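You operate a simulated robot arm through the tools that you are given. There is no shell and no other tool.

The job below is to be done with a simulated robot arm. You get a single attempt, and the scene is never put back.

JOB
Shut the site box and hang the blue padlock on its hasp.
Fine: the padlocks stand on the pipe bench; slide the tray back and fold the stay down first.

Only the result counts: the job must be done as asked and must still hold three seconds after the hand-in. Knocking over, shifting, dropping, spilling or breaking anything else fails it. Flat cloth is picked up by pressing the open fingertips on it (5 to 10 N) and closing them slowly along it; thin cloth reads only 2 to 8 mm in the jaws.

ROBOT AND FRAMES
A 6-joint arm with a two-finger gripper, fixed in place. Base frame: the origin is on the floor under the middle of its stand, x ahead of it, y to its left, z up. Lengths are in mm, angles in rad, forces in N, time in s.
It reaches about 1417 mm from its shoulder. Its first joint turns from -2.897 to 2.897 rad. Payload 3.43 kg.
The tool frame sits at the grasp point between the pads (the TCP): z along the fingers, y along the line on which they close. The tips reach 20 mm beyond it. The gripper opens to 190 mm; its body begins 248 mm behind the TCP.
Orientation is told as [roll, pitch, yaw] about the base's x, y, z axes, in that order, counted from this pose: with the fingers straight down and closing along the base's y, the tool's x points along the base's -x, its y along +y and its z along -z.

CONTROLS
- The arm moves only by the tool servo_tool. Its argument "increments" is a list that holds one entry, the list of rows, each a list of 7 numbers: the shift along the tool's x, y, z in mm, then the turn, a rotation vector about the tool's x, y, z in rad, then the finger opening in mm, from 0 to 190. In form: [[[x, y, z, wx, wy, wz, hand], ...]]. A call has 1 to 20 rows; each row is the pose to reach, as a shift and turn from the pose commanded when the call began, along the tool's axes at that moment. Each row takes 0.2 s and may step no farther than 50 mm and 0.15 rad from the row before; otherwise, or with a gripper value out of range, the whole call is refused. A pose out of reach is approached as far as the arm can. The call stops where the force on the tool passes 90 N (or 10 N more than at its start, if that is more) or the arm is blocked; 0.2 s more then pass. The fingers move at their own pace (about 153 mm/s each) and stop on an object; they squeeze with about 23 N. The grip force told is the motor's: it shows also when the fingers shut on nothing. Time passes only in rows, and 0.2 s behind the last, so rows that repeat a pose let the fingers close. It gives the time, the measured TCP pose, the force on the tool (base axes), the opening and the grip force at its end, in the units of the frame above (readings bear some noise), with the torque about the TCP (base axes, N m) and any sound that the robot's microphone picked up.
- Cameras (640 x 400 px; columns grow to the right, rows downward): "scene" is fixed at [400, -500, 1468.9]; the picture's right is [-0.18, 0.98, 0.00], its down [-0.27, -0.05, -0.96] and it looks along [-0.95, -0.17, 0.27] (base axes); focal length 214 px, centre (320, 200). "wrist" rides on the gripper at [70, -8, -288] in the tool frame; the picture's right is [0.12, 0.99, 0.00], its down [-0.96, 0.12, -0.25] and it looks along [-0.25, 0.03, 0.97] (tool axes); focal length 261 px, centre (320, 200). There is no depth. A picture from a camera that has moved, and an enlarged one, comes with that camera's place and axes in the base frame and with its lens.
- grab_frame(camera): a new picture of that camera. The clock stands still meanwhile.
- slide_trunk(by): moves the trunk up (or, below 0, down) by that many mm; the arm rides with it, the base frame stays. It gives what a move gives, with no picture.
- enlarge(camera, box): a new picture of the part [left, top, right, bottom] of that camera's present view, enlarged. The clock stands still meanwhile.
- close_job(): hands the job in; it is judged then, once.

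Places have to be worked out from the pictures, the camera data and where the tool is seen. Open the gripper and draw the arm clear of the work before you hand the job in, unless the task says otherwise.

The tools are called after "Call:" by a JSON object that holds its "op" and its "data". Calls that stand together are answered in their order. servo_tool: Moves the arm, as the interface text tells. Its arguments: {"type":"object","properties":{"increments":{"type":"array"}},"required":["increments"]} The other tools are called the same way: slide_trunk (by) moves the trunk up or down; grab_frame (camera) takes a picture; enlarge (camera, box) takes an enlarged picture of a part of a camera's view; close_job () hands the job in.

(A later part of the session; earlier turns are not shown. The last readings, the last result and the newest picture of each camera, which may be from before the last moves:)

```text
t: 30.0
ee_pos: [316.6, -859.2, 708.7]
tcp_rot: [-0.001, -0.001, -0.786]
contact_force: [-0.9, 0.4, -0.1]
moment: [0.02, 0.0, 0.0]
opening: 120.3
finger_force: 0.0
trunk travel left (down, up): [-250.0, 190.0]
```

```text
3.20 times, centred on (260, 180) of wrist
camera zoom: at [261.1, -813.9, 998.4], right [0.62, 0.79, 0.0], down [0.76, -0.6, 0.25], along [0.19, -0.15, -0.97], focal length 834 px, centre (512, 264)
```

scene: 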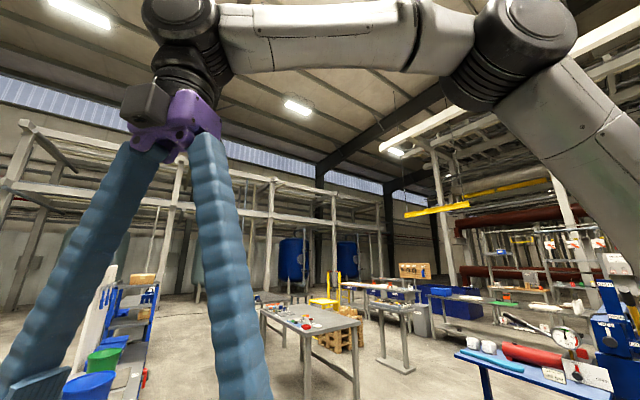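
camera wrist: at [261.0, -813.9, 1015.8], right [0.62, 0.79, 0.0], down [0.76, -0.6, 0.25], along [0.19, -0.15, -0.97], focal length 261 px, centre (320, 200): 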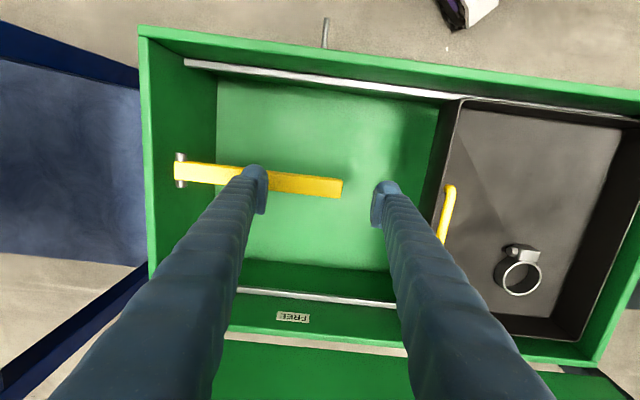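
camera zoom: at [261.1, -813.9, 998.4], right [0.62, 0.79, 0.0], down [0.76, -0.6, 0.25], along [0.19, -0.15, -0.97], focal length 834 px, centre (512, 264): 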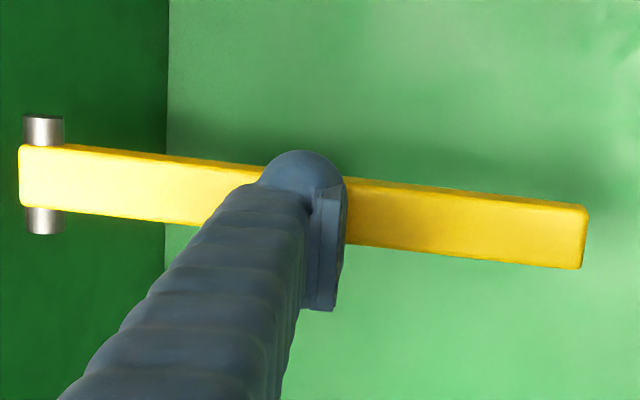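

The finger bottom is at z≈689 without contact, so the stay lies flat below the rim. Now rising out of the box and moving toward the lid-handle area.

Call:
{"op": "servo_tool", "data": {"increments": [[[0, 0, -40, 0, 0, 0, 120], [0, 0, -85, 0, 0, 0, 120], [0, 0, -130, 0, 0, 0, 100], [10, 0, -175, 0, 0, 0, 80], [20, 0, -220, 0, 0, 0, 80], [30, 0, -265, 0, 0, 0, 80], [40, 15, -305, 0, 0, 0, 80], [50, 35, -345, 0, 0, 0, 80], [60, 60, -380, 0, 0, 0, 80], [60, 90, -415, 0, 0, 0, 80], [60, 120, -450, 0, 0, 0, 80], [60, 150, -485, 0, 0, 0, 80], [60, 180, -515, 0, 0, 0, 80], [60, 207, -540, 0, 0, 0, 80]]]}}

Call:
{"op": "grab_frame", "data": {"camera": "wrist"}}

```text
t: 33.0
ee_pos: [420.0, -669.0, 1250.3]
tcp_rot: [0.0, 0.001, -0.786]
contact_force: [-0.1, 0.4, 0.1]
moment: [-0.04, 0.03, -0.02]
opening: 80.3
finger_force: 0.1
trunk travel left (down, up): [-250.0, 190.0]
```

```text
taken
camera wrist: at [364.1, -624.9, 1538.6], right [0.62, 0.79, 0.0], down [0.76, -0.6, 0.25], along [0.19, -0.15, -0.97], focal length 261 px, centre (320, 200)
```

wrist: 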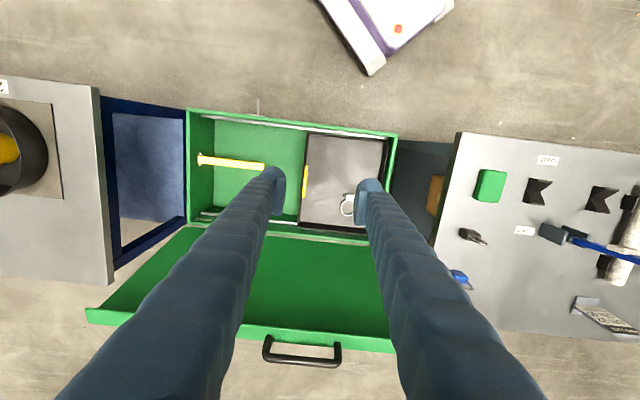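

The lid handle is in view between the fingers. Zooming for precise measurement.

Call:
{"op": "enlarge", "data": {"camera": "wrist", "box": [240, 310, 400, 400]}}

Call:
{"op": "enlarge", "data": {"camera": "wrist", "box": [180, 90, 400, 240]}}

Call:
{"op": "enlarge", "data": {"camera": "wrist", "box": [430, 210, 530, 310]}}

```text
4.00 times, centred on (320, 355) of wrist
camera zoom: at [364.1, -624.9, 1538.6], right [0.62, 0.79, 0.0], down [0.76, -0.6, 0.25], along [0.19, -0.15, -0.97], focal length 1043 px, centre (320, -420)
```

zoom: 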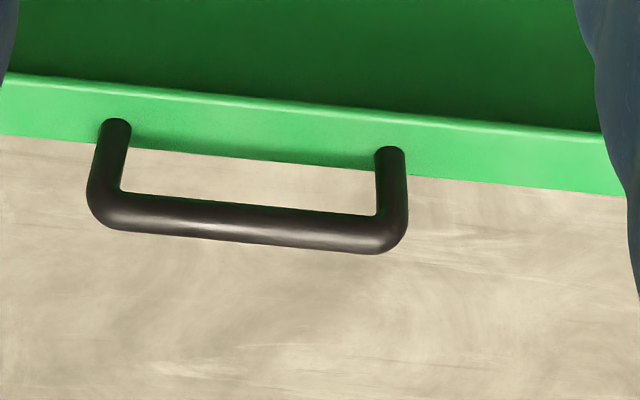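

```text
2.67 times, centred on (290, 165) of wrist
camera zoom: at [364.1, -624.9, 1538.6], right [0.62, 0.79, 0.0], down [0.76, -0.6, 0.25], along [0.19, -0.15, -0.97], focal length 695 px, centre (400, 293)
```

zoom: 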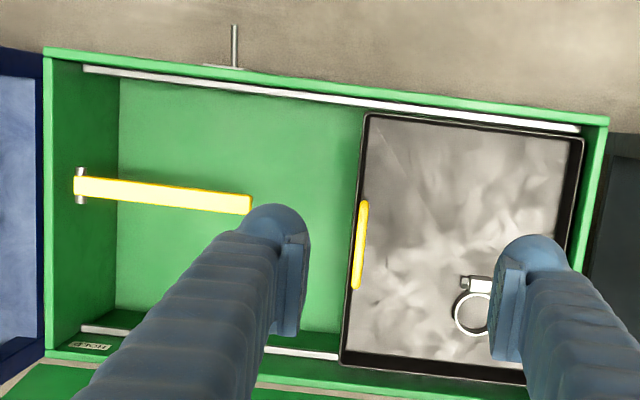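

```text
4.00 times, centred on (480, 260) of wrist
camera zoom: at [364.1, -624.9, 1538.6], right [0.62, 0.79, 0.0], down [0.76, -0.6, 0.25], along [0.19, -0.15, -0.97], focal length 1043 px, centre (-320, -40)
```

zoom: 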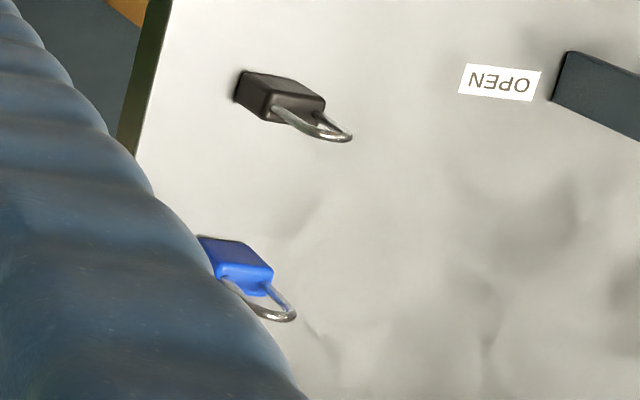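

Measured: handle bar center at about s≈-169, t≈1118, z≈1133 (Ø≈16, ~38 mm off the lid flange at z≈1097). I'll turn the gripper 90° so its fingers close across the bar, at the present safe spot.

Call:
{"op": "servo_tool", "data": {"increments": [[[0, 0, 0, 0, 0, -0.143, 80], [0, 0, 0, 0, 0, -0.286, 80], [0, 0, 0, 0, 0, -0.428, 80], [0, 0, 0, 0, 0, -0.571, 80], [0, 0, 0, 0, 0, -0.714, 80], [0, 0, 0, 0, 0, -0.857, 80], [0, 0, 0, 0, 0, -1.0, 80], [0, 0, 0, 0, 0, -1.142, 80], [0, 0, 0, 0, 0, -1.285, 80], [0, 0, 0, 0, 0, -1.428, 80], [0, 0, 0, 0, 0, -1.571, 80]]]}}

Call:
{"op": "grab_frame", "data": {"camera": "wrist"}}

Call:
{"op": "grab_frame", "data": {"camera": "scene"}}

```text
t: 35.4
ee_pos: [420.0, -669.6, 1249.5]
tcp_rot: [0.0, 0.0, 0.789]
contact_force: [-0.4, 0.3, 0.2]
moment: [-0.02, 0.01, -0.01]
opening: 80.0
finger_force: 0.1
trunk travel left (down, up): [-250.0, 190.0]
```

```text
taken
camera wrist: at [377.3, -724.7, 1538.6], right [-0.79, 0.62, 0.0], down [0.6, 0.76, 0.25], along [0.15, 0.2, -0.97], focal length 261 px, centre (320, 200)
```

wrist: 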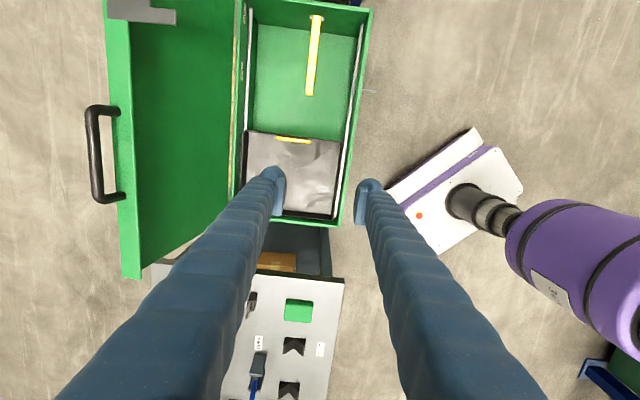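

```text
taken
```

scene: 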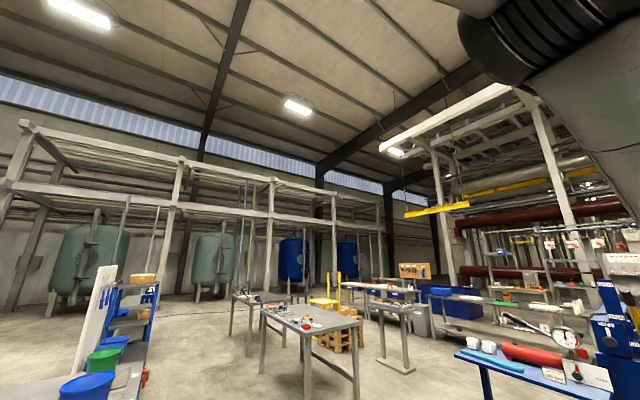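

The trunk is a slim pole with a purple body; good clearance. Moving to a pre-grasp ahead of the lid handle with a 25° forward tilt (TCP t≈1064, z≈1249).

Call:
{"op": "servo_tool", "data": {"increments": [[[-1, -37, 0, 0.0545, 0, 0, 80], [-2, -73, 0, 0.109, 0, 0, 80], [-3, -110, 0, 0.1635, 0, 0, 80], [-4, -147, 0, 0.218, 0, 0, 80], [-5, -183, 0, 0.2725, 0, 0, 80], [-6, -220, 0, 0.327, 0, 0, 80], [-7, -257, 0, 0.3815, 0, 0, 80], [-7.5, -293.5, 0, 0.436, 0, 0, 80]]]}}

Call:
{"op": "grab_frame", "data": {"camera": "wrist"}}

```text
t: 37.2
ee_pos: [632.9, -871.7, 1249.3]
tcp_rot: [-0.434, 0.001, 0.785]
contact_force: [0.8, 0.1, -1.2]
moment: [-0.01, 0.04, 0.0]
opening: 80.2
finger_force: 0.0
trunk travel left (down, up): [-250.0, 190.0]
```

```text
taken
camera wrist: at [504.2, -841.1, 1514.1], right [-0.72, 0.55, -0.42], down [0.53, 0.83, 0.18], along [0.44, -0.1, -0.89], focal length 261 px, centre (320, 200)
```

wrist: 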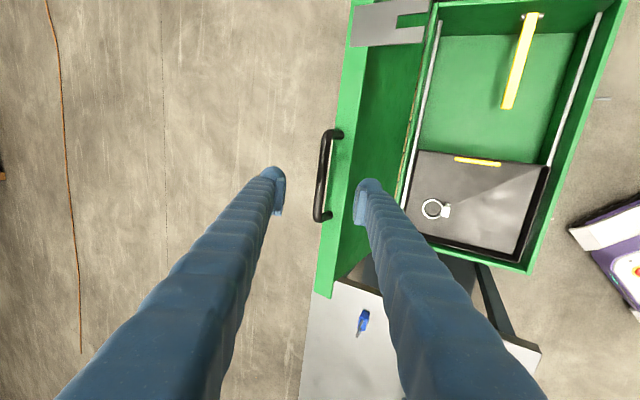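

Handle lies centred between the fingers along the approach line. Advancing 85 mm along the tool axis with a 60 mm opening and checking.

Call:
{"op": "servo_tool", "data": {"increments": [[[0, 1, 25, 0, 0, 0, 60], [0, 2, 50, 0, 0, 0, 60], [0, 3, 70, 0, 0, 0, 60], [0, 3, 85, 0, 0, 0, 60]]]}}

Call:
{"op": "enlarge", "data": {"camera": "wrist", "box": [240, 110, 400, 230]}}

```text
t: 38.2
ee_pos: [656.5, -895.8, 1169.5]
tcp_rot: [-0.435, 0.0, 0.786]
contact_force: [0.9, 0.5, -0.4]
moment: [-0.04, 0.0, -0.03]
opening: 60.0
finger_force: 0.1
trunk travel left (down, up): [-250.0, 190.0]
```

```text
3.33 times, centred on (320, 170) of wrist
camera zoom: at [527.7, -864.4, 1435.7], right [-0.72, 0.55, -0.42], down [0.53, 0.83, 0.18], along [0.44, -0.1, -0.89], focal length 869 px, centre (320, 300)
```

zoom: 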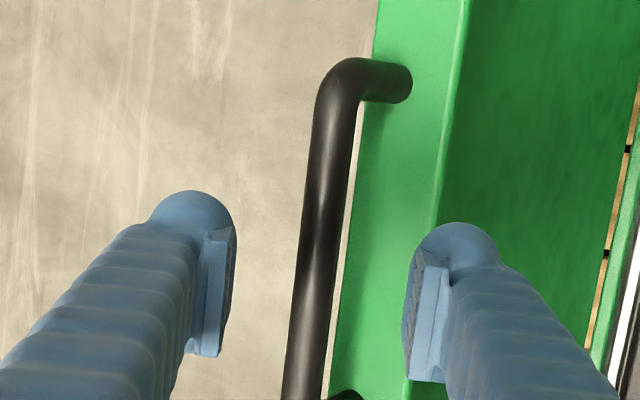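

Bar is centred. Advancing the last 33 mm and closing to a loose 28 mm cage around the bar.

Call:
{"op": "servo_tool", "data": {"increments": [[[0, 0, 12, 0, 0, 0, 60], [0, 0, 24, 0, 0, 0, 60], [0, 0, 33, 0, 0, 0, 55], [0, 0, 33, 0, 0, 0, 45], [0, 0, 33, 0, 0, 0, 35], [0, 0, 33, 0, 0, 0, 28], [0, 0, 33, 0, 0, 0, 28]]]}}

Call:
{"op": "enlarge", "data": {"camera": "wrist", "box": [240, 110, 400, 230]}}

```text
t: 39.8
ee_pos: [667.1, -905.2, 1141.9]
tcp_rot: [-0.435, 0.001, 0.785]
contact_force: [0.1, -0.4, 0.4]
moment: [0.02, 0.05, -0.03]
opening: 27.7
finger_force: 0.0
trunk travel left (down, up): [-250.0, 190.0]
```

```text
3.33 times, centred on (320, 170) of wrist
camera zoom: at [537.3, -873.8, 1407.4], right [-0.72, 0.55, -0.42], down [0.53, 0.83, 0.18], along [0.44, -0.1, -0.89], focal length 869 px, centre (320, 300)
```

zoom: 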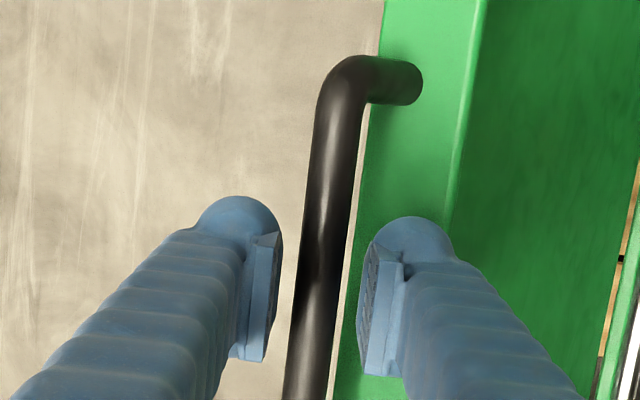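

Bar is caged with no contact force. Starting a slow arc about the hinge (≈t 1050, z 685, radius ≈454), first 15°.

Call:
{"op": "servo_tool", "data": {"increments": [[[0, 10, -6.3, 0.005, 0, 0, 28], [0, 20.3, -12.5, 0.0105, 0, 0, 28], [0, 31, -18.3, 0.016, 0, 0, 28], [0, 41.3, -23.9, 0.0214, 0, 0, 28], [0, 52, -29, 0.027, 0, 0, 28], [0, 62.9, -34.1, 0.032, 0, 0, 28], [0, 74, -38.8, 0.037, 0, 0, 28], [0, 84.8, -43.3, 0.0427, 0, 0, 28], [0, 96, -47.5, 0.048, 0, 0, 28], [0, 107.3, -51.4, 0.0534, 0, 0, 28]]]}}

Call:
{"op": "grab_frame", "data": {"camera": "wrist"}}

```text
t: 42.0
ee_pos: [581.6, -821.8, 1142.6]
tcp_rot: [-0.491, 0.0, 0.784]
contact_force: [0.2, -0.2, -1.0]
moment: [-0.01, 0.0, 0.01]
opening: 28.0
finger_force: 0.0
trunk travel left (down, up): [-250.0, 190.0]
```

```text
taken
camera wrist: at [442.7, -779.7, 1402.1], right [-0.7, 0.54, -0.47], down [0.53, 0.83, 0.16], along [0.48, -0.13, -0.87], focal length 261 px, centre (320, 200)
```

wrist: 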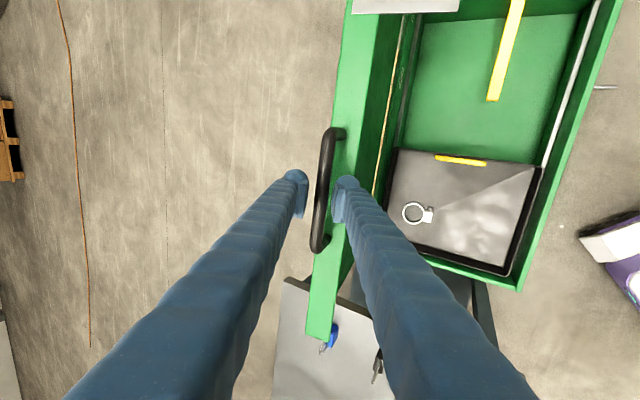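

The lid follows with almost no force. Checking bar position in the cage.

Call:
{"op": "enlarge", "data": {"camera": "wrist", "box": [240, 110, 400, 260]}}

```text
2.67 times, centred on (320, 185) of wrist
camera zoom: at [442.7, -779.7, 1402.1], right [-0.7, 0.54, -0.47], down [0.53, 0.83, 0.16], along [0.48, -0.13, -0.87], focal length 695 px, centre (320, 240)
```

zoom: 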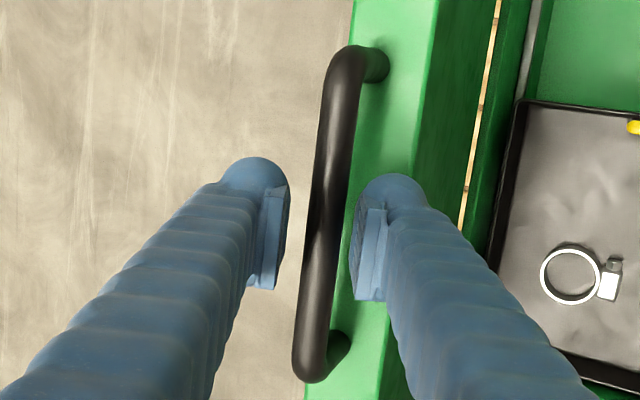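

Bar well inside the cage. Continuing the arc from 15° to 45° of lid rotation.

Call:
{"op": "servo_tool", "data": {"increments": [[[0, 11.2, -4, 0.005, 0, 0, 28], [0, 22.5, -8, 0.0107, 0, 0, 28], [0, 34, -11.6, 0.016, 0, 0, 28], [0, 45.4, -14.9, 0.0214, 0, 0, 28], [0, 57, -17.8, 0.0267, 0, 0, 28], [0, 68.5, -20.5, 0.032, 0, 0, 28], [0, 80.2, -22.8, 0.0374, 0, 0, 28], [0, 92, -24.9, 0.0427, 0, 0, 28], [0, 103.8, -26.6, 0.048, 0, 0, 28], [0, 115.6, -28.1, 0.0534, 0, 0, 28], [0, 127.5, -29.3, 0.0587, 0, 0, 28], [0, 139.4, -30.1, 0.064, 0, 0, 28], [0, 151.3, -30.5, 0.0694, 0, 0, 28], [0, 163.3, -30.7, 0.0748, 0, 0, 28], [0, 175.2, -30.6, 0.08, 0, 0, 28], [0, 187.2, -30.2, 0.0855, 0, 0, 28], [0, 199.1, -29.4, 0.0908, 0, 0, 28], [0, 211, -28.4, 0.0961, 0, 0, 28], [0, 222.9, -27, 0.1014, 0, 0, 28], [0, 234.7, -25.4, 0.1068, 0, 0, 28]]]}}

Call:
{"op": "grab_frame", "data": {"camera": "wrist"}}

```text
t: 46.2
ee_pos: [438.1, -676.7, 1081.4]
tcp_rot: [-0.557, 0.002, 0.781]
contact_force: [-9.8, 3.8, 7.3]
moment: [0.1, 0.44, -0.01]
opening: 29.9
finger_force: 1.4
out of reach, approached as far as the arm can: row 17, 18, 19, 20
trunk travel left (down, up): [-250.0, 190.0]
```

```text
taken
camera wrist: at [286.3, -623.2, 1329.8], right [-0.68, 0.52, -0.52], down [0.52, 0.84, 0.15], along [0.52, -0.17, -0.84], focal length 261 px, centre (320, 200)
```

wrist: 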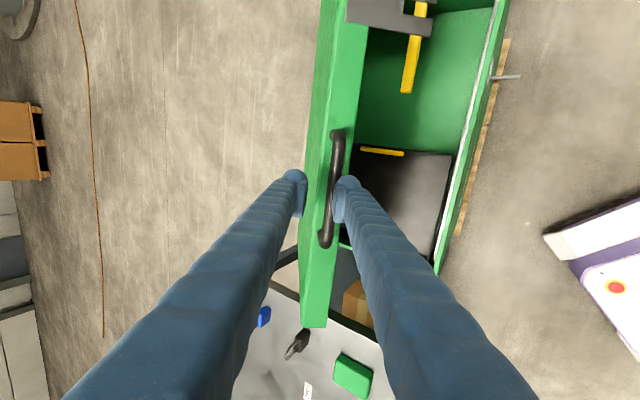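

The arm hit a kinematic limit (likely the wrist can't tilt outward more so close in) and the bar is now near the fingertips. Looking closely before acting.

Call:
{"op": "enlarge", "data": {"camera": "wrist", "box": [260, 120, 400, 260]}}

Call:
{"op": "grab_frame", "data": {"camera": "scene"}}

```text
2.86 times, centred on (330, 190) of wrist
camera zoom: at [286.3, -623.2, 1329.8], right [-0.68, 0.52, -0.52], down [0.52, 0.84, 0.15], along [0.52, -0.17, -0.84], focal length 745 px, centre (291, 229)
```

zoom: 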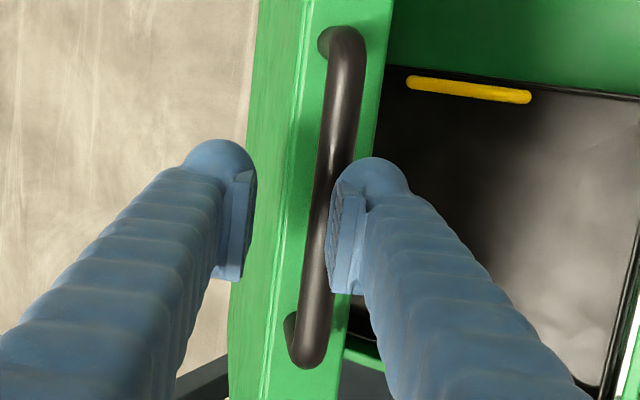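

```text
taken
```

scene: 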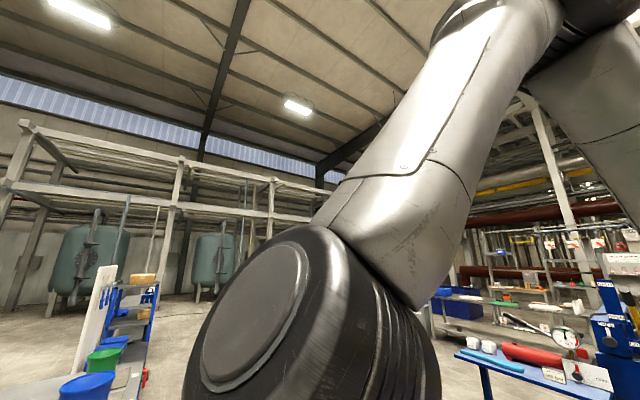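

Force readings (mostly axial) and the overlap suggest the bar now rests at the near finger's tip end. Zooming in hard on the contact to verify.

Call:
{"op": "enlarge", "data": {"camera": "wrist", "box": [310, 160, 370, 235]}}

```text
5.33 times, centred on (340, 198) of wrist
camera zoom: at [286.3, -623.2, 1329.8], right [-0.68, 0.52, -0.52], down [0.52, 0.84, 0.15], along [0.52, -0.17, -0.84], focal length 1390 px, centre (213, 213)
```

zoom: 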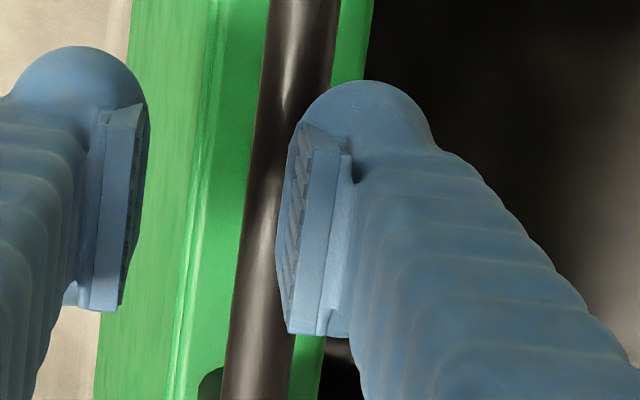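

Handle-length scaling shows the bar is ~10 mm beyond the tips, resting on the near finger's rounded end. Pressing deeper along the tool axis should seat it back between the fingers; I'll do this with a small trunk descent of 8 mm.

Call:
{"op": "slide_trunk", "data": {"by": -8}}

Call:
{"op": "enlarge", "data": {"camera": "wrist", "box": [310, 160, 370, 235]}}

```text
t: 46.8
ee_pos: [439.9, -677.5, 1071.9]
tcp_rot: [-0.555, 0.0, 0.779]
contact_force: [-3.7, 2.7, 0.7]
moment: [0.02, 0.05, 0.04]
opening: 29.2
finger_force: 1.4
trunk travel left (down, up): [-242.0, 198.0]
```

```text
5.33 times, centred on (340, 198) of wrist
camera zoom: at [287.4, -623.7, 1320.5], right [-0.68, 0.52, -0.52], down [0.52, 0.84, 0.15], along [0.52, -0.17, -0.84], focal length 1390 px, centre (213, 213)
```

zoom: 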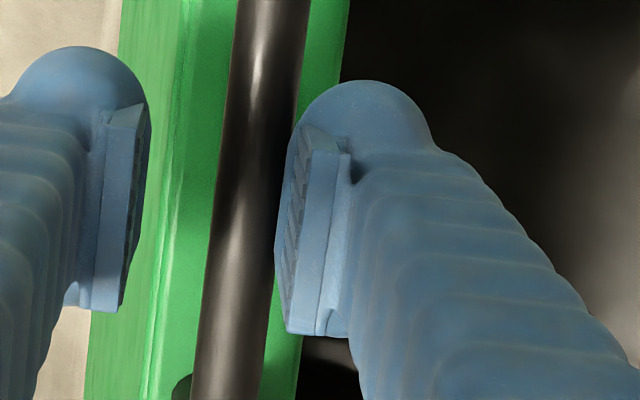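

The bar slid back between the fingers and rests on the near pad. Lowering the trunk another 12 mm to seat it deeper.

Call:
{"op": "slide_trunk", "data": {"by": -12}}

Call:
{"op": "enlarge", "data": {"camera": "wrist", "box": [250, 110, 400, 270]}}

```text
t: 47.4
ee_pos: [437.7, -676.1, 1058.8]
tcp_rot: [-0.557, 0.001, 0.781]
contact_force: [-0.7, 1.0, -2.1]
moment: [-0.01, 0.01, -0.02]
opening: 29.0
finger_force: 1.7
trunk travel left (down, up): [-230.0, 210.0]
```

```text
2.50 times, centred on (325, 190) of wrist
camera zoom: at [287.5, -623.8, 1308.8], right [-0.68, 0.52, -0.52], down [0.52, 0.84, 0.15], along [0.52, -0.17, -0.84], focal length 652 px, centre (308, 225)
```

zoom: 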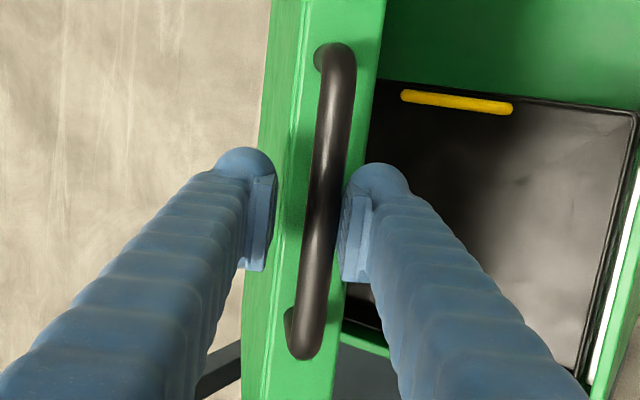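

Hinge re-estimated at about (t 1062, z 680), R≈455; lid now ~44° rotated. I'll widen the fingers to 110 mm while shifting so the near finger keeps supporting the bar and the far finger clears above the lid.

Call:
{"op": "servo_tool", "data": {"increments": [[[0, -6.7, 1.3, 0, 0, 0, 42], [0, -13.5, 2.6, 0, 0, 0, 56], [0, -20.2, 4, 0, 0, 0, 69], [0, -27, 5.3, 0, 0, 0, 83], [0, -33.7, 6.6, 0, 0, 0, 96], [0, -40.5, 8, 0, 0, 0, 110], [0, -40.5, 8, 0, 0, 0, 110]]]}}

Call:
{"op": "grab_frame", "data": {"camera": "wrist"}}

```text
t: 49.0
ee_pos: [466.6, -704.7, 1074.6]
tcp_rot: [-0.555, -0.001, 0.781]
contact_force: [-1.4, 1.0, -0.8]
moment: [0.03, 0.03, 0.06]
opening: 111.1
finger_force: 0.4
trunk travel left (down, up): [-230.0, 210.0]
```

```text
taken
camera wrist: at [314.9, -651.1, 1324.1], right [-0.68, 0.52, -0.52], down [0.52, 0.84, 0.15], along [0.52, -0.17, -0.84], focal length 261 px, centre (320, 200)
```

wrist: 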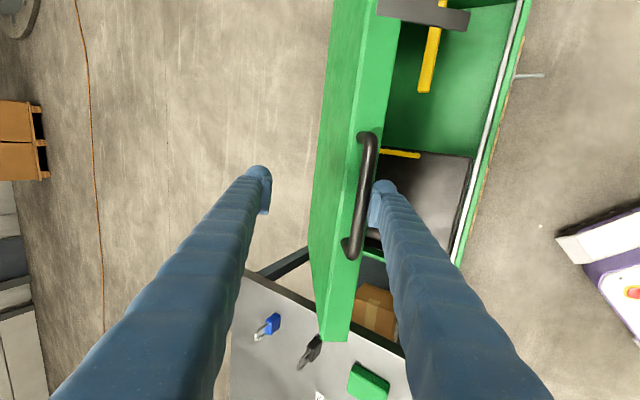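

Lid resting on the near finger, far finger clear. Now alternating trunk descents with arm pulls toward the robot so the bar follows its arc: first pair.

Call:
{"op": "slide_trunk", "data": {"by": -20}}

Call:
{"op": "servo_tool", "data": {"increments": [[[0, 6, -3.6, -0.004, 0, 0, 110], [0, 12, -7.2, -0.008, 0, 0, 110], [0, 18, -10.7, -0.012, 0, 0, 110], [0, 24.1, -14.3, -0.016, 0, 0, 110]]]}}

Call:
{"op": "grab_frame", "data": {"camera": "wrist"}}

```text
t: 49.6
ee_pos: [466.5, -705.7, 1054.2]
tcp_rot: [-0.558, 0.001, 0.78]
contact_force: [-1.4, 1.3, -1.3]
moment: [-0.09, -0.05, 0.03]
opening: 111.1
finger_force: 1.3
trunk travel left (down, up): [-210.0, 230.0]
```

```text
t: 50.6
ee_pos: [447.2, -685.2, 1054.9]
tcp_rot: [-0.541, -0.001, 0.779]
contact_force: [-1.9, 2.2, -0.4]
moment: [0.04, 0.03, 0.04]
opening: 111.4
finger_force: 1.6
trunk travel left (down, up): [-210.0, 230.0]
```

```text
taken
camera wrist: at [298.1, -633.6, 1306.6], right [-0.68, 0.52, -0.51], down [0.52, 0.84, 0.15], along [0.51, -0.16, -0.85], focal length 261 px, centre (320, 200)
```

wrist: 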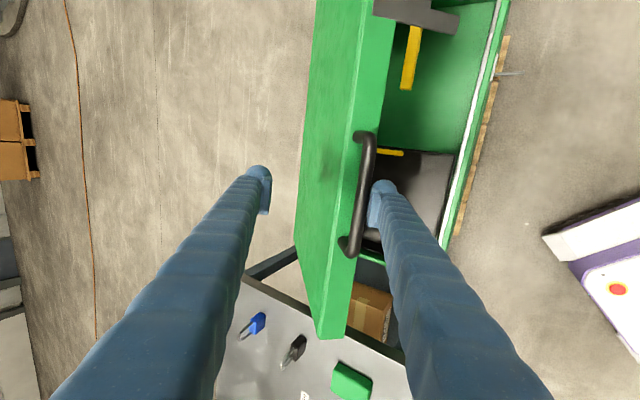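

Smooth, 2–3 N only. Continuing with the next two pairs.

Call:
{"op": "slide_trunk", "data": {"by": -22}}

Call:
{"op": "servo_tool", "data": {"increments": [[[0, 5, -3, -0.004, 0, 0, 110], [0, 10, -6, -0.008, 0, 0, 110], [0, 15, -9, -0.012, 0, 0, 110], [0, 19.5, -11.7, -0.016, 0, 0, 110]]]}}

Call:
{"op": "slide_trunk", "data": {"by": -30}}

Call:
{"op": "servo_tool", "data": {"increments": [[[0, 5.7, -3.3, -0.005, 0, 0, 110], [0, 11.4, -6.6, -0.01, 0, 0, 110], [0, 17.1, -9.9, -0.014, 0, 0, 110], [0, 22.8, -13.2, -0.019, 0, 0, 110]]]}}

Call:
{"op": "grab_frame", "data": {"camera": "wrist"}}

```text
t: 51.3
ee_pos: [446.8, -683.6, 1033.2]
tcp_rot: [-0.539, 0.001, 0.781]
contact_force: [-1.7, 1.0, -1.6]
moment: [-0.08, -0.02, 0.03]
opening: 111.5
finger_force: 1.3
trunk travel left (down, up): [-188.0, 252.0]
```

```text
t: 52.3
ee_pos: [430.4, -667.8, 1031.5]
tcp_rot: [-0.524, 0.0, 0.779]
contact_force: [-1.2, 2.0, -1.4]
moment: [-0.01, 0.04, -0.02]
opening: 111.2
finger_force: 1.5
trunk travel left (down, up): [-188.0, 252.0]
```

```text
t: 53.1
ee_pos: [430.8, -668.9, 1002.7]
tcp_rot: [-0.524, 0.001, 0.781]
contact_force: [-1.7, 1.0, -1.4]
moment: [-0.06, -0.03, 0.03]
opening: 111.4
finger_force: 1.8
trunk travel left (down, up): [-158.0, 282.0]
```

```text
t: 54.1
ee_pos: [411.6, -649.5, 1002.4]
tcp_rot: [-0.505, 0.001, 0.78]
contact_force: [-0.4, 3.2, -0.8]
moment: [0.04, 0.03, -0.01]
opening: 111.7
finger_force: 1.5
trunk travel left (down, up): [-158.0, 282.0]
```

```text
taken
camera wrist: at [269.6, -605.5, 1259.0], right [-0.7, 0.53, -0.48], down [0.53, 0.83, 0.16], along [0.49, -0.14, -0.86], focal length 261 px, centre (320, 200)
```

wrist: 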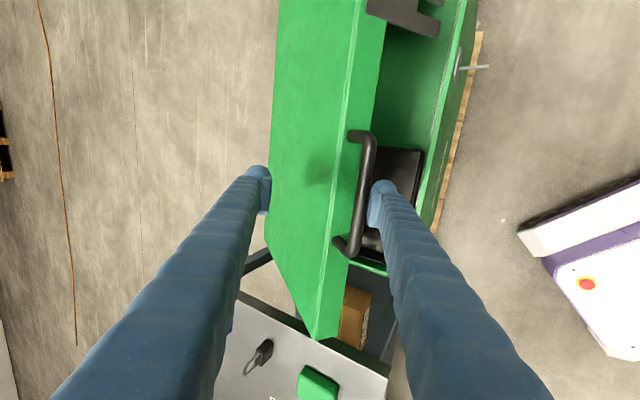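

Following well; the lid is at roughly 40° from closed. Continuing two more pairs.

Call:
{"op": "slide_trunk", "data": {"by": -32}}

Call:
{"op": "servo_tool", "data": {"increments": [[[0, 5.1, -2.8, -0.005, 0, 0, 110], [0, 10.3, -5.7, -0.01, 0, 0, 110], [0, 15.4, -8.5, -0.014, 0, 0, 110], [0, 20.6, -11.4, -0.019, 0, 0, 110]]]}}

Call:
{"op": "slide_trunk", "data": {"by": -34}}

Call:
{"op": "servo_tool", "data": {"increments": [[[0, 4.6, -2.4, -0.005, 0, 0, 110], [0, 9.1, -4.8, -0.01, 0, 0, 110], [0, 13.7, -7.3, -0.014, 0, 0, 110], [0, 18.3, -9.7, -0.019, 0, 0, 110]]]}}

Call:
{"op": "grab_frame", "data": {"camera": "wrist"}}

```text
t: 54.8
ee_pos: [413.5, -650.2, 969.9]
tcp_rot: [-0.507, 0.001, 0.779]
contact_force: [-2.0, 1.9, -2.8]
moment: [-0.12, -0.05, 0.05]
opening: 111.4
finger_force: 1.1
trunk travel left (down, up): [-126.0, 314.0]
```

```text
t: 55.8
ee_pos: [396.5, -633.3, 969.6]
tcp_rot: [-0.485, -0.002, 0.78]
contact_force: [-1.7, 3.6, -2.4]
moment: [-0.04, 0.05, -0.01]
opening: 111.9
finger_force: 2.0
trunk travel left (down, up): [-126.0, 314.0]
```

```text
t: 56.6
ee_pos: [394.6, -632.8, 937.7]
tcp_rot: [-0.488, 0.001, 0.78]
contact_force: [-4.2, 5.4, 0.2]
moment: [0.03, 0.05, 0.05]
opening: 113.2
finger_force: 2.5
trunk travel left (down, up): [-92.0, 348.0]
```

```text
t: 57.6
ee_pos: [381.5, -617.3, 936.5]
tcp_rot: [-0.466, 0.0, 0.781]
contact_force: [-2.0, 3.5, -3.3]
moment: [-0.02, 0.0, -0.02]
opening: 112.3
finger_force: 2.0
trunk travel left (down, up): [-92.0, 348.0]
```

```text
taken
camera wrist: at [246.0, -580.6, 1198.2], right [-0.71, 0.55, -0.45], down [0.53, 0.83, 0.17], along [0.46, -0.12, -0.88], focal length 261 px, centre (320, 200)
```

wrist: 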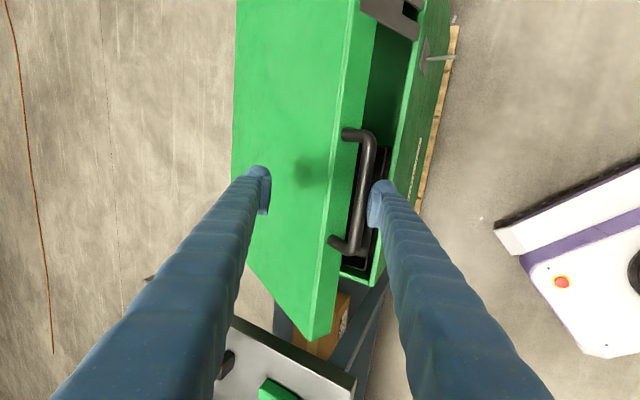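

Good. Two more pairs to bring the lid to about 20° from closed.

Call:
{"op": "slide_trunk", "data": {"by": -34}}

Call:
{"op": "servo_tool", "data": {"increments": [[[0, 4, -2, -0.005, 0, 0, 110], [0, 8, -4, -0.01, 0, 0, 110], [0, 12, -6, -0.014, 0, 0, 110], [0, 15.9, -8, -0.019, 0, 0, 110]]]}}

Call:
{"op": "slide_trunk", "data": {"by": -34}}

Call:
{"op": "servo_tool", "data": {"increments": [[[0, 3.3, -1.6, -0.005, 0, 0, 110], [0, 6.6, -3.2, -0.01, 0, 0, 110], [0, 9.9, -4.7, -0.014, 0, 0, 110], [0, 13.2, -6.3, -0.019, 0, 0, 110]]]}}

Call:
{"op": "grab_frame", "data": {"camera": "wrist"}}

```text
t: 58.4
ee_pos: [380.9, -617.7, 902.5]
tcp_rot: [-0.468, 0.001, 0.78]
contact_force: [-5.7, 7.8, 0.1]
moment: [0.1, 0.18, 0.02]
opening: 115.0
finger_force: 4.4
trunk travel left (down, up): [-58.0, 382.0]
```

```text
t: 59.4
ee_pos: [368.5, -605.0, 902.1]
tcp_rot: [-0.448, 0.001, 0.782]
contact_force: [-5.0, 3.8, -2.0]
moment: [0.04, 0.11, 0.07]
opening: 113.6
finger_force: 2.7
trunk travel left (down, up): [-58.0, 382.0]
```

```text
t: 60.2
ee_pos: [367.8, -604.9, 870.0]
tcp_rot: [-0.448, -0.003, 0.779]
contact_force: [-33.6, 26.2, 8.1]
moment: [1.44, 1.39, 0.77]
opening: 131.7
finger_force: 19.1
trunk travel left (down, up): [-24.0, 416.0]
```

```text
t: 61.2
ee_pos: [358.8, -597.0, 870.5]
tcp_rot: [-0.432, 0.003, 0.779]
contact_force: [0.7, 0.3, 0.0]
moment: [-0.02, 0.02, 0.0]
opening: 110.0
finger_force: 0.1
trunk travel left (down, up): [-24.0, 416.0]
```

```text
taken
camera wrist: at [230.9, -565.6, 1136.3], right [-0.72, 0.56, -0.41], down [0.54, 0.82, 0.17], along [0.44, -0.1, -0.89], focal length 261 px, centre (320, 200)
```

wrist: 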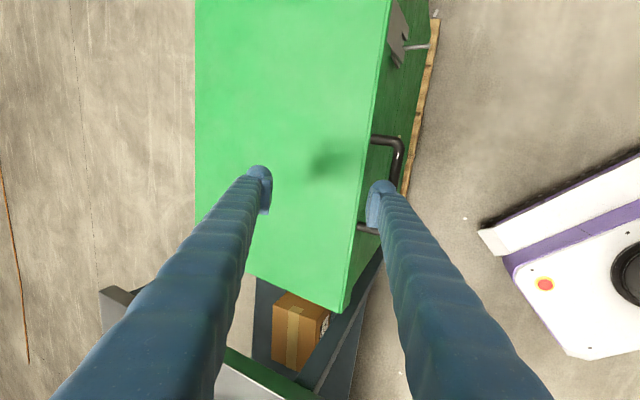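

Contact is lost and the lid looks closed now (it slipped off near the end). Zooming to verify the lid, hasp and peg.

Call:
{"op": "enlarge", "data": {"camera": "wrist", "box": [350, 0, 470, 90]}}

Call:
{"op": "enlarge", "data": {"camera": "wrist", "box": [190, 0, 450, 330]}}

```text
4.44 times, centred on (410, 45) of wrist
camera zoom: at [230.9, -565.6, 1136.3], right [-0.72, 0.56, -0.41], down [0.54, 0.82, 0.17], along [0.44, -0.1, -0.89], focal length 1158 px, centre (-80, 889)
```

zoom: 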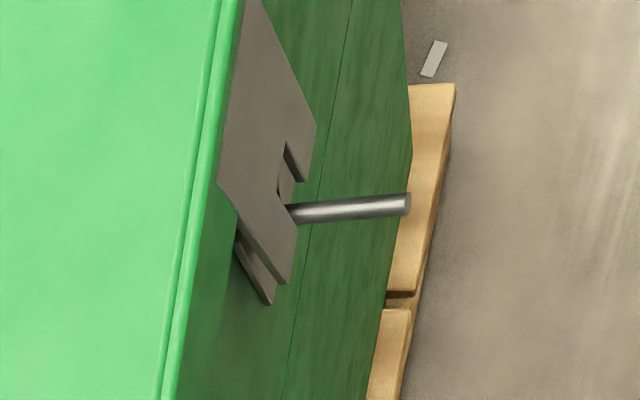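

```text
1.21 times, centred on (320, 165) of wrist
camera zoom: at [230.9, -565.6, 1136.3], right [-0.72, 0.56, -0.41], down [0.54, 0.82, 0.17], along [0.44, -0.1, -0.89], focal length 316 px, centre (320, 242)
```

zoom: 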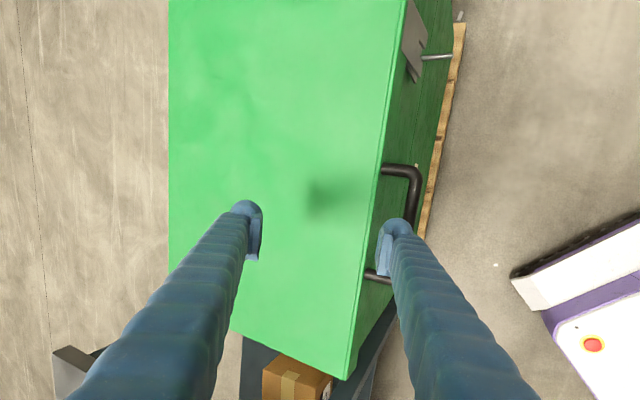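

The lid is closed and the hasp fork straddles the peg with plenty of peg protruding. Retracting along the tool axis, then raising the trunk back to nominal.

Call:
{"op": "servo_tool", "data": {"increments": [[[0, 0, -30, 0, 0, 0, 110], [0, 0, -60, 0, 0, 0, 110], [0, 0, -90, 0, 0, 0, 110], [0, 0, -120, 0, 0, 0, 110]]]}}

Call:
{"op": "slide_trunk", "data": {"by": 226}}

Call:
{"op": "grab_frame", "data": {"camera": "wrist"}}

```text
t: 62.2
ee_pos: [323.8, -558.8, 977.9]
tcp_rot: [-0.428, 0.0, 0.781]
contact_force: [-0.3, -0.9, -0.4]
moment: [0.06, 0.02, 0.01]
opening: 110.1
finger_force: 0.0
trunk travel left (down, up): [-24.0, 416.0]
```

```text
t: 64.6
ee_pos: [323.5, -559.9, 1204.3]
tcp_rot: [-0.427, -0.001, 0.78]
contact_force: [-0.8, 0.4, -0.3]
moment: [0.03, 0.0, 0.0]
opening: 110.2
finger_force: 0.0
trunk travel left (down, up): [-250.0, 190.0]
```

```text
taken
camera wrist: at [195.3, -529.4, 1470.6], right [-0.72, 0.56, -0.41], down [0.54, 0.82, 0.18], along [0.44, -0.09, -0.89], focal length 261 px, centre (320, 200)
```

wrist: 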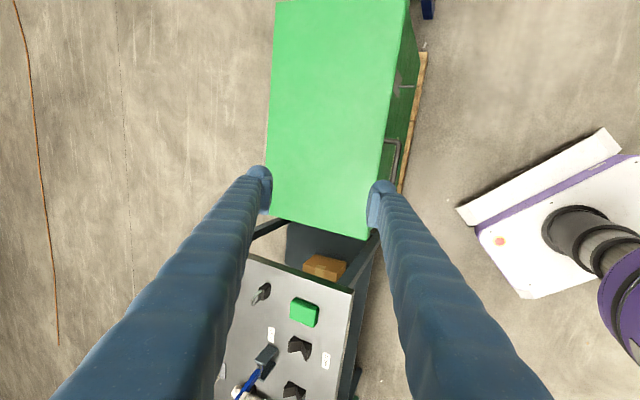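

Lid is visibly closed. Un-tilting while moving toward the pipe bench (s≈150, t≈800), then yawing back so the fingers close along s.

Call:
{"op": "servo_tool", "data": {"increments": [[[-35, -18, 8, -0.047, 0, 0, 110], [-70, -35, 16, -0.095, 0, 0, 110], [-106, -53, 24, -0.143, 0, 0, 110], [-141, -71, 32, -0.19, 0, 0, 110], [-176, -88, 40, -0.238, 0, 0, 110], [-211, -106, 48, -0.286, 0, 0, 110], [-247, -124, 56, -0.333, 0, 0, 110], [-282, -141, 64, -0.381, 0, 0, 110], [-317, -159, 72.6, -0.428, 0, 0, 110]]]}}

Call:
{"op": "servo_tool", "data": {"increments": [[[0, 0, 0, 0, 0, 0.143, 110], [0, 0, 0, 0, 0, 0.286, 110], [0, 0, 0, 0, 0, 0.428, 110], [0, 0, 0, 0, 0, 0.571, 110], [0, 0, 0, 0, 0, 0.714, 110], [0, 0, 0, 0, 0, 0.857, 110], [0, 0, 0, 0, 0, 1.0, 110], [0, 0, 0, 0, 0, 1.142, 110], [0, 0, 0, 0, 0, 1.285, 110], [0, 0, 0, 0, 0, 1.428, 110], [0, 0, 0, 0, 0, 1.571, 110]]]}}

Call:
{"op": "grab_frame", "data": {"camera": "wrist"}}

```text
t: 66.6
ee_pos: [675.0, -461.1, 1203.7]
tcp_rot: [0.004, 0.003, 0.78]
contact_force: [1.7, 0.1, -0.4]
moment: [-0.01, 0.1, 0.0]
opening: 110.2
finger_force: 0.1
trunk travel left (down, up): [-250.0, 190.0]
```

```text
t: 69.0
ee_pos: [672.5, -460.9, 1203.7]
tcp_rot: [0.0, 0.001, -0.792]
contact_force: [0.3, 0.5, 0.5]
moment: [0.01, -0.02, -0.01]
opening: 110.0
finger_force: 0.0
trunk travel left (down, up): [-250.0, 190.0]
```

```text
taken
camera wrist: at [617.6, -416.0, 1493.1], right [0.62, 0.78, 0.0], down [0.76, -0.6, 0.25], along [0.19, -0.16, -0.97], focal length 261 px, centre (320, 200)
```

wrist: 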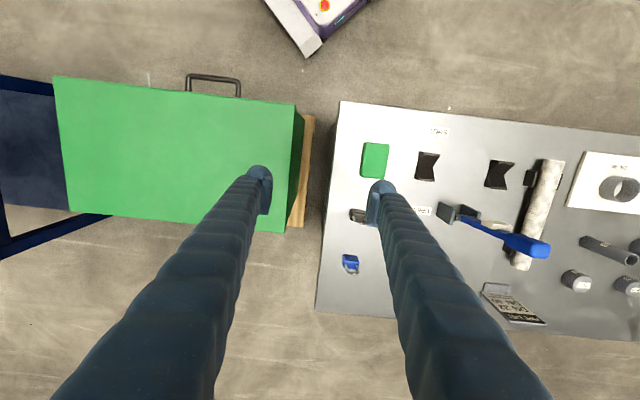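

The bench and blue padlock are in view. Zooming for detail.

Call:
{"op": "enlarge", "data": {"camera": "wrist", "box": [320, 190, 400, 290]}}

Call:
{"op": "enlarge", "data": {"camera": "wrist", "box": [335, 248, 367, 280]}}

Call:
{"op": "enlarge", "data": {"camera": "wrist", "box": [50, 50, 320, 240]}}

```text
4.00 times, centred on (360, 240) of wrist
camera zoom: at [617.6, -416.0, 1493.1], right [0.62, 0.78, 0.0], down [0.76, -0.6, 0.25], along [0.19, -0.16, -0.97], focal length 1043 px, centre (160, 40)
```

zoom: 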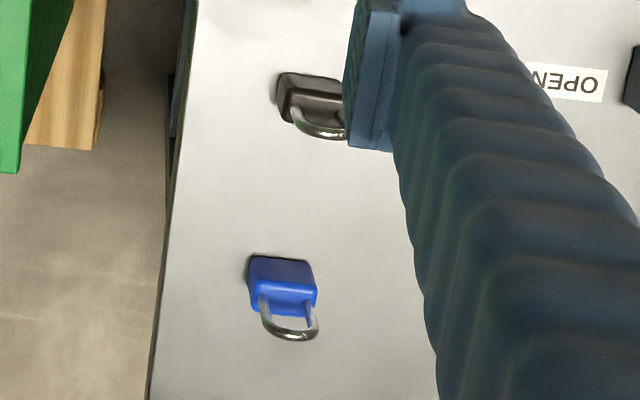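

```text
12.50 times, centred on (351, 264) of wrist
camera zoom: at [617.6, -416.0, 1493.1], right [0.62, 0.78, 0.0], down [0.76, -0.6, 0.25], along [0.19, -0.16, -0.97], focal length 3258 px, centre (-68, -600)
```

zoom: 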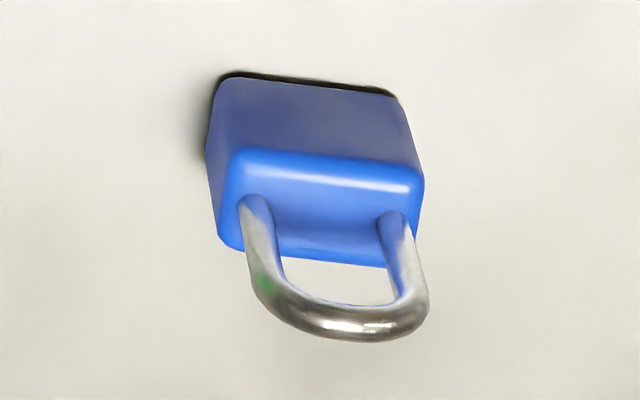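

```text
2.11 times, centred on (185, 145) of wrist
camera zoom: at [617.6, -416.0, 1493.1], right [0.62, 0.78, 0.0], down [0.76, -0.6, 0.25], along [0.19, -0.16, -0.97], focal length 549 px, centre (604, 316)
```

zoom: 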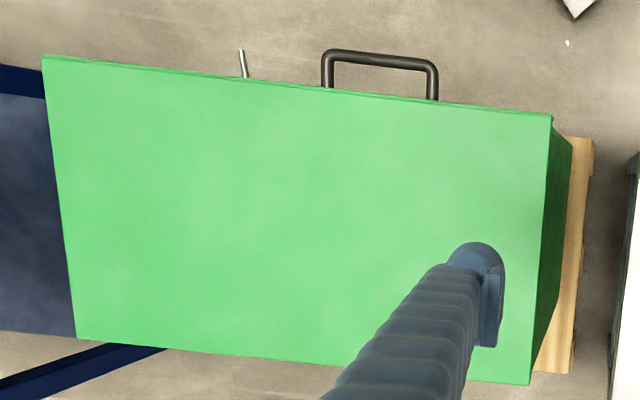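

Padlock measured: body 40×20×38 mm, base at z≈843, center s≈261, t≈1048, shackle top z≈918, its shackle plane parallel to s — exactly as needed for the peg. Raising the trunk 100 mm for reach and moving to a pre-grasp tilted 15° outward.

Call:
{"op": "slide_trunk", "data": {"by": 100}}

Call:
{"op": "servo_tool", "data": {"increments": [[[-26.6, 13.9, 25.5, 0, -0.033, 0, 90], [-53.2, 27.9, 51, 0, -0.066, 0, 80], [-79.7, 41.8, 76.4, 0, -0.098, 0, 80], [-106.3, 55.7, 101.9, 0, -0.131, 0, 80], [-132.9, 69.6, 127.3, 0, -0.164, 0, 80], [-159.5, 83.6, 152.8, 0, -0.197, 0, 80], [-186, 97.5, 178.2, 0, -0.229, 0, 80], [-212.6, 111.4, 203.7, 0, -0.262, 0, 80]]]}}

Call:
{"op": "grab_frame", "data": {"camera": "wrist"}}

```text
t: 70.3
ee_pos: [672.2, -460.8, 1303.8]
tcp_rot: [-0.001, 0.0, -0.79]
contact_force: [0.2, 0.5, -0.3]
moment: [0.01, 0.0, -0.05]
opening: 110.0
finger_force: 0.0
trunk travel left (down, up): [-350.0, 90.0]
```

```text
t: 72.1
ee_pos: [901.9, -534.5, 1099.0]
tcp_rot: [-0.002, -0.262, -0.791]
contact_force: [0.5, -0.1, 1.0]
moment: [0.04, 0.07, -0.04]
opening: 79.8
finger_force: 0.1
trunk travel left (down, up): [-350.0, 90.0]
```

```text
taken
camera wrist: at [796.7, -438.9, 1360.0], right [0.62, 0.78, -0.03], down [0.69, -0.53, 0.49], along [0.36, -0.33, -0.87], focal length 261 px, centre (320, 200)
```

wrist: 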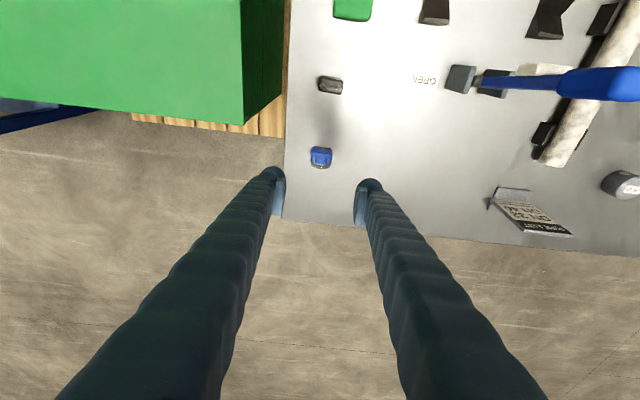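

Well aligned in s. Zooming to refine the padlock position from this closer view.

Call:
{"op": "enlarge", "data": {"camera": "wrist", "box": [295, 135, 345, 175]}}

```text
10.00 times, centred on (320, 155) of wrist
camera zoom: at [796.7, -438.9, 1360.0], right [0.62, 0.78, -0.03], down [0.69, -0.53, 0.49], along [0.36, -0.33, -0.87], focal length 2606 px, centre (320, 650)
```

zoom: 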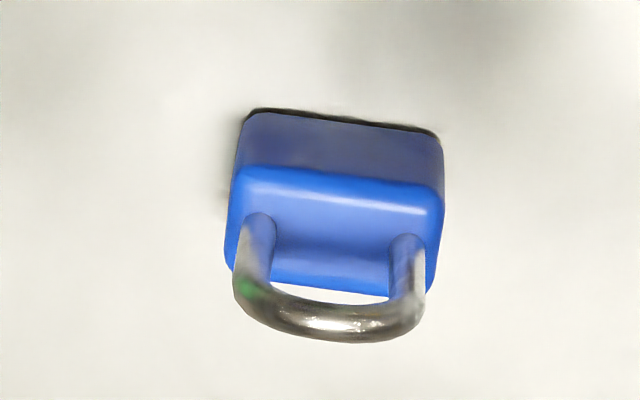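

Padlock center confirmed at s≈260, t≈1050, top z≈883. Lowering to the pre-grasp point on the approach axis, then advancing most of the way.

Call:
{"op": "servo_tool", "data": {"increments": [[[7, 0, 26.3, 0, 0, 0, 80], [14.1, 0, 52.7, 0, 0, 0, 80], [21.2, 0, 79, 0, 0, 0, 80], [28.2, 0, 105.3, 0, 0, 0, 80]]]}}

Call:
{"op": "servo_tool", "data": {"increments": [[[0, 0.5, 25, 0, 0, 0, 70], [0, 0.5, 50, 0, 0, 0, 70], [0, 0.5, 70, 0, 0, 0, 70], [0, 0.5, 85, 0, 0, 0, 70]]]}}

Call:
{"op": "grab_frame", "data": {"camera": "wrist"}}

```text
t: 73.1
ee_pos: [901.8, -535.4, 992.8]
tcp_rot: [0.0, -0.261, -0.793]
contact_force: [-1.2, -0.1, -0.8]
moment: [0.04, -0.01, -0.01]
opening: 79.7
finger_force: 0.0
trunk travel left (down, up): [-350.0, 90.0]
```

```text
t: 74.1
ee_pos: [917.0, -549.2, 908.7]
tcp_rot: [-0.001, -0.262, -0.79]
contact_force: [0.7, -1.2, -0.8]
moment: [0.03, 0.0, -0.04]
opening: 69.9
finger_force: 0.0
trunk travel left (down, up): [-350.0, 90.0]
```

```text
taken
camera wrist: at [811.8, -453.8, 1170.1], right [0.62, 0.78, -0.03], down [0.69, -0.53, 0.49], along [0.36, -0.33, -0.87], focal length 261 px, centre (320, 200)
```

wrist: 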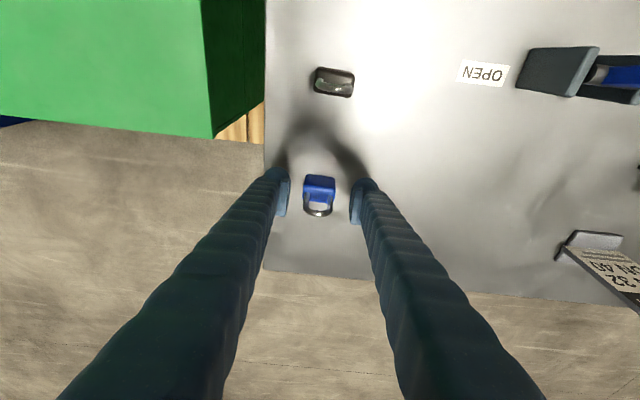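

Padlock is centred between the fingers. Advancing the last 35 mm slowly and checking force.

Call:
{"op": "servo_tool", "data": {"increments": [[[0, 0, 10, 0, 0, 0, 70], [0, 0, 20, 0, 0, 0, 70], [0, 0, 28, 0, 0, 0, 70], [0, 0, 34, 0, 0, 0, 70]]]}}

Call:
{"op": "enlarge", "data": {"camera": "wrist", "box": [260, 140, 380, 240]}}

```text
t: 75.1
ee_pos: [923.2, -555.6, 876.2]
tcp_rot: [-0.001, -0.261, -0.791]
contact_force: [0.8, 0.3, 0.3]
moment: [0.01, 0.0, 0.0]
opening: 70.0
finger_force: 0.0
trunk travel left (down, up): [-350.0, 90.0]
```

```text
4.00 times, centred on (320, 190) of wrist
camera zoom: at [817.8, -459.6, 1137.1], right [0.62, 0.78, -0.03], down [0.69, -0.53, 0.49], along [0.36, -0.33, -0.87], focal length 1043 px, centre (320, 240)
```

zoom: 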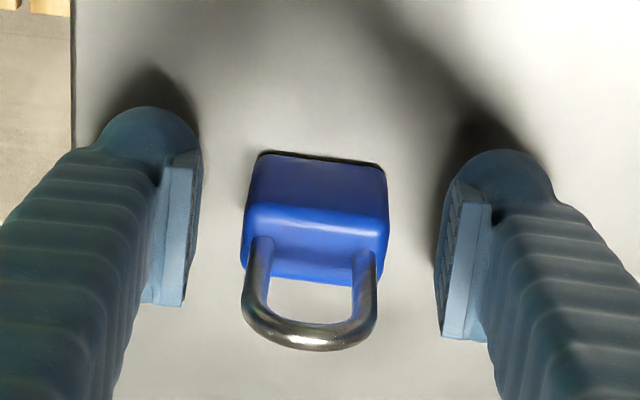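

Pads bracket the body symmetrically. Closing gently on the padlock body.

Call:
{"op": "servo_tool", "data": {"increments": [[[0, 0, 0, 0, 0, 0, 60], [0, 0, 0, 0, 0, 0, 50], [0, 0, 0, 0, 0, 0, 44], [0, 0, 0, 0, 0, 0, 40], [0, 0, 0, 0, 0, 0, 36], [0, 0, 0, 0, 0, 0, 32], [0, 0, 0, 0, 0, 0, 30]]]}}

Call:
{"op": "enlarge", "data": {"camera": "wrist", "box": [260, 140, 380, 240]}}

```text
t: 76.7
ee_pos: [923.6, -554.6, 876.7]
tcp_rot: [-0.001, -0.262, -0.789]
contact_force: [0.0, -0.1, -0.2]
moment: [0.02, -0.01, 0.0]
opening: 40.7
finger_force: 22.6
trunk travel left (down, up): [-350.0, 90.0]
```

```text
4.00 times, centred on (320, 190) of wrist
camera zoom: at [817.7, -459.4, 1137.4], right [0.62, 0.78, -0.03], down [0.69, -0.53, 0.49], along [0.36, -0.33, -0.87], focal length 1043 px, centre (320, 240)
```

zoom: 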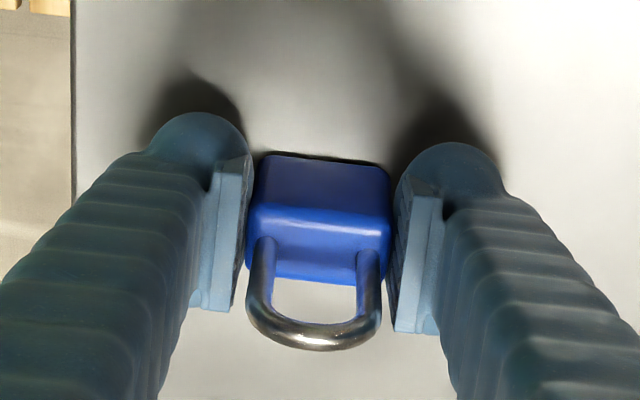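

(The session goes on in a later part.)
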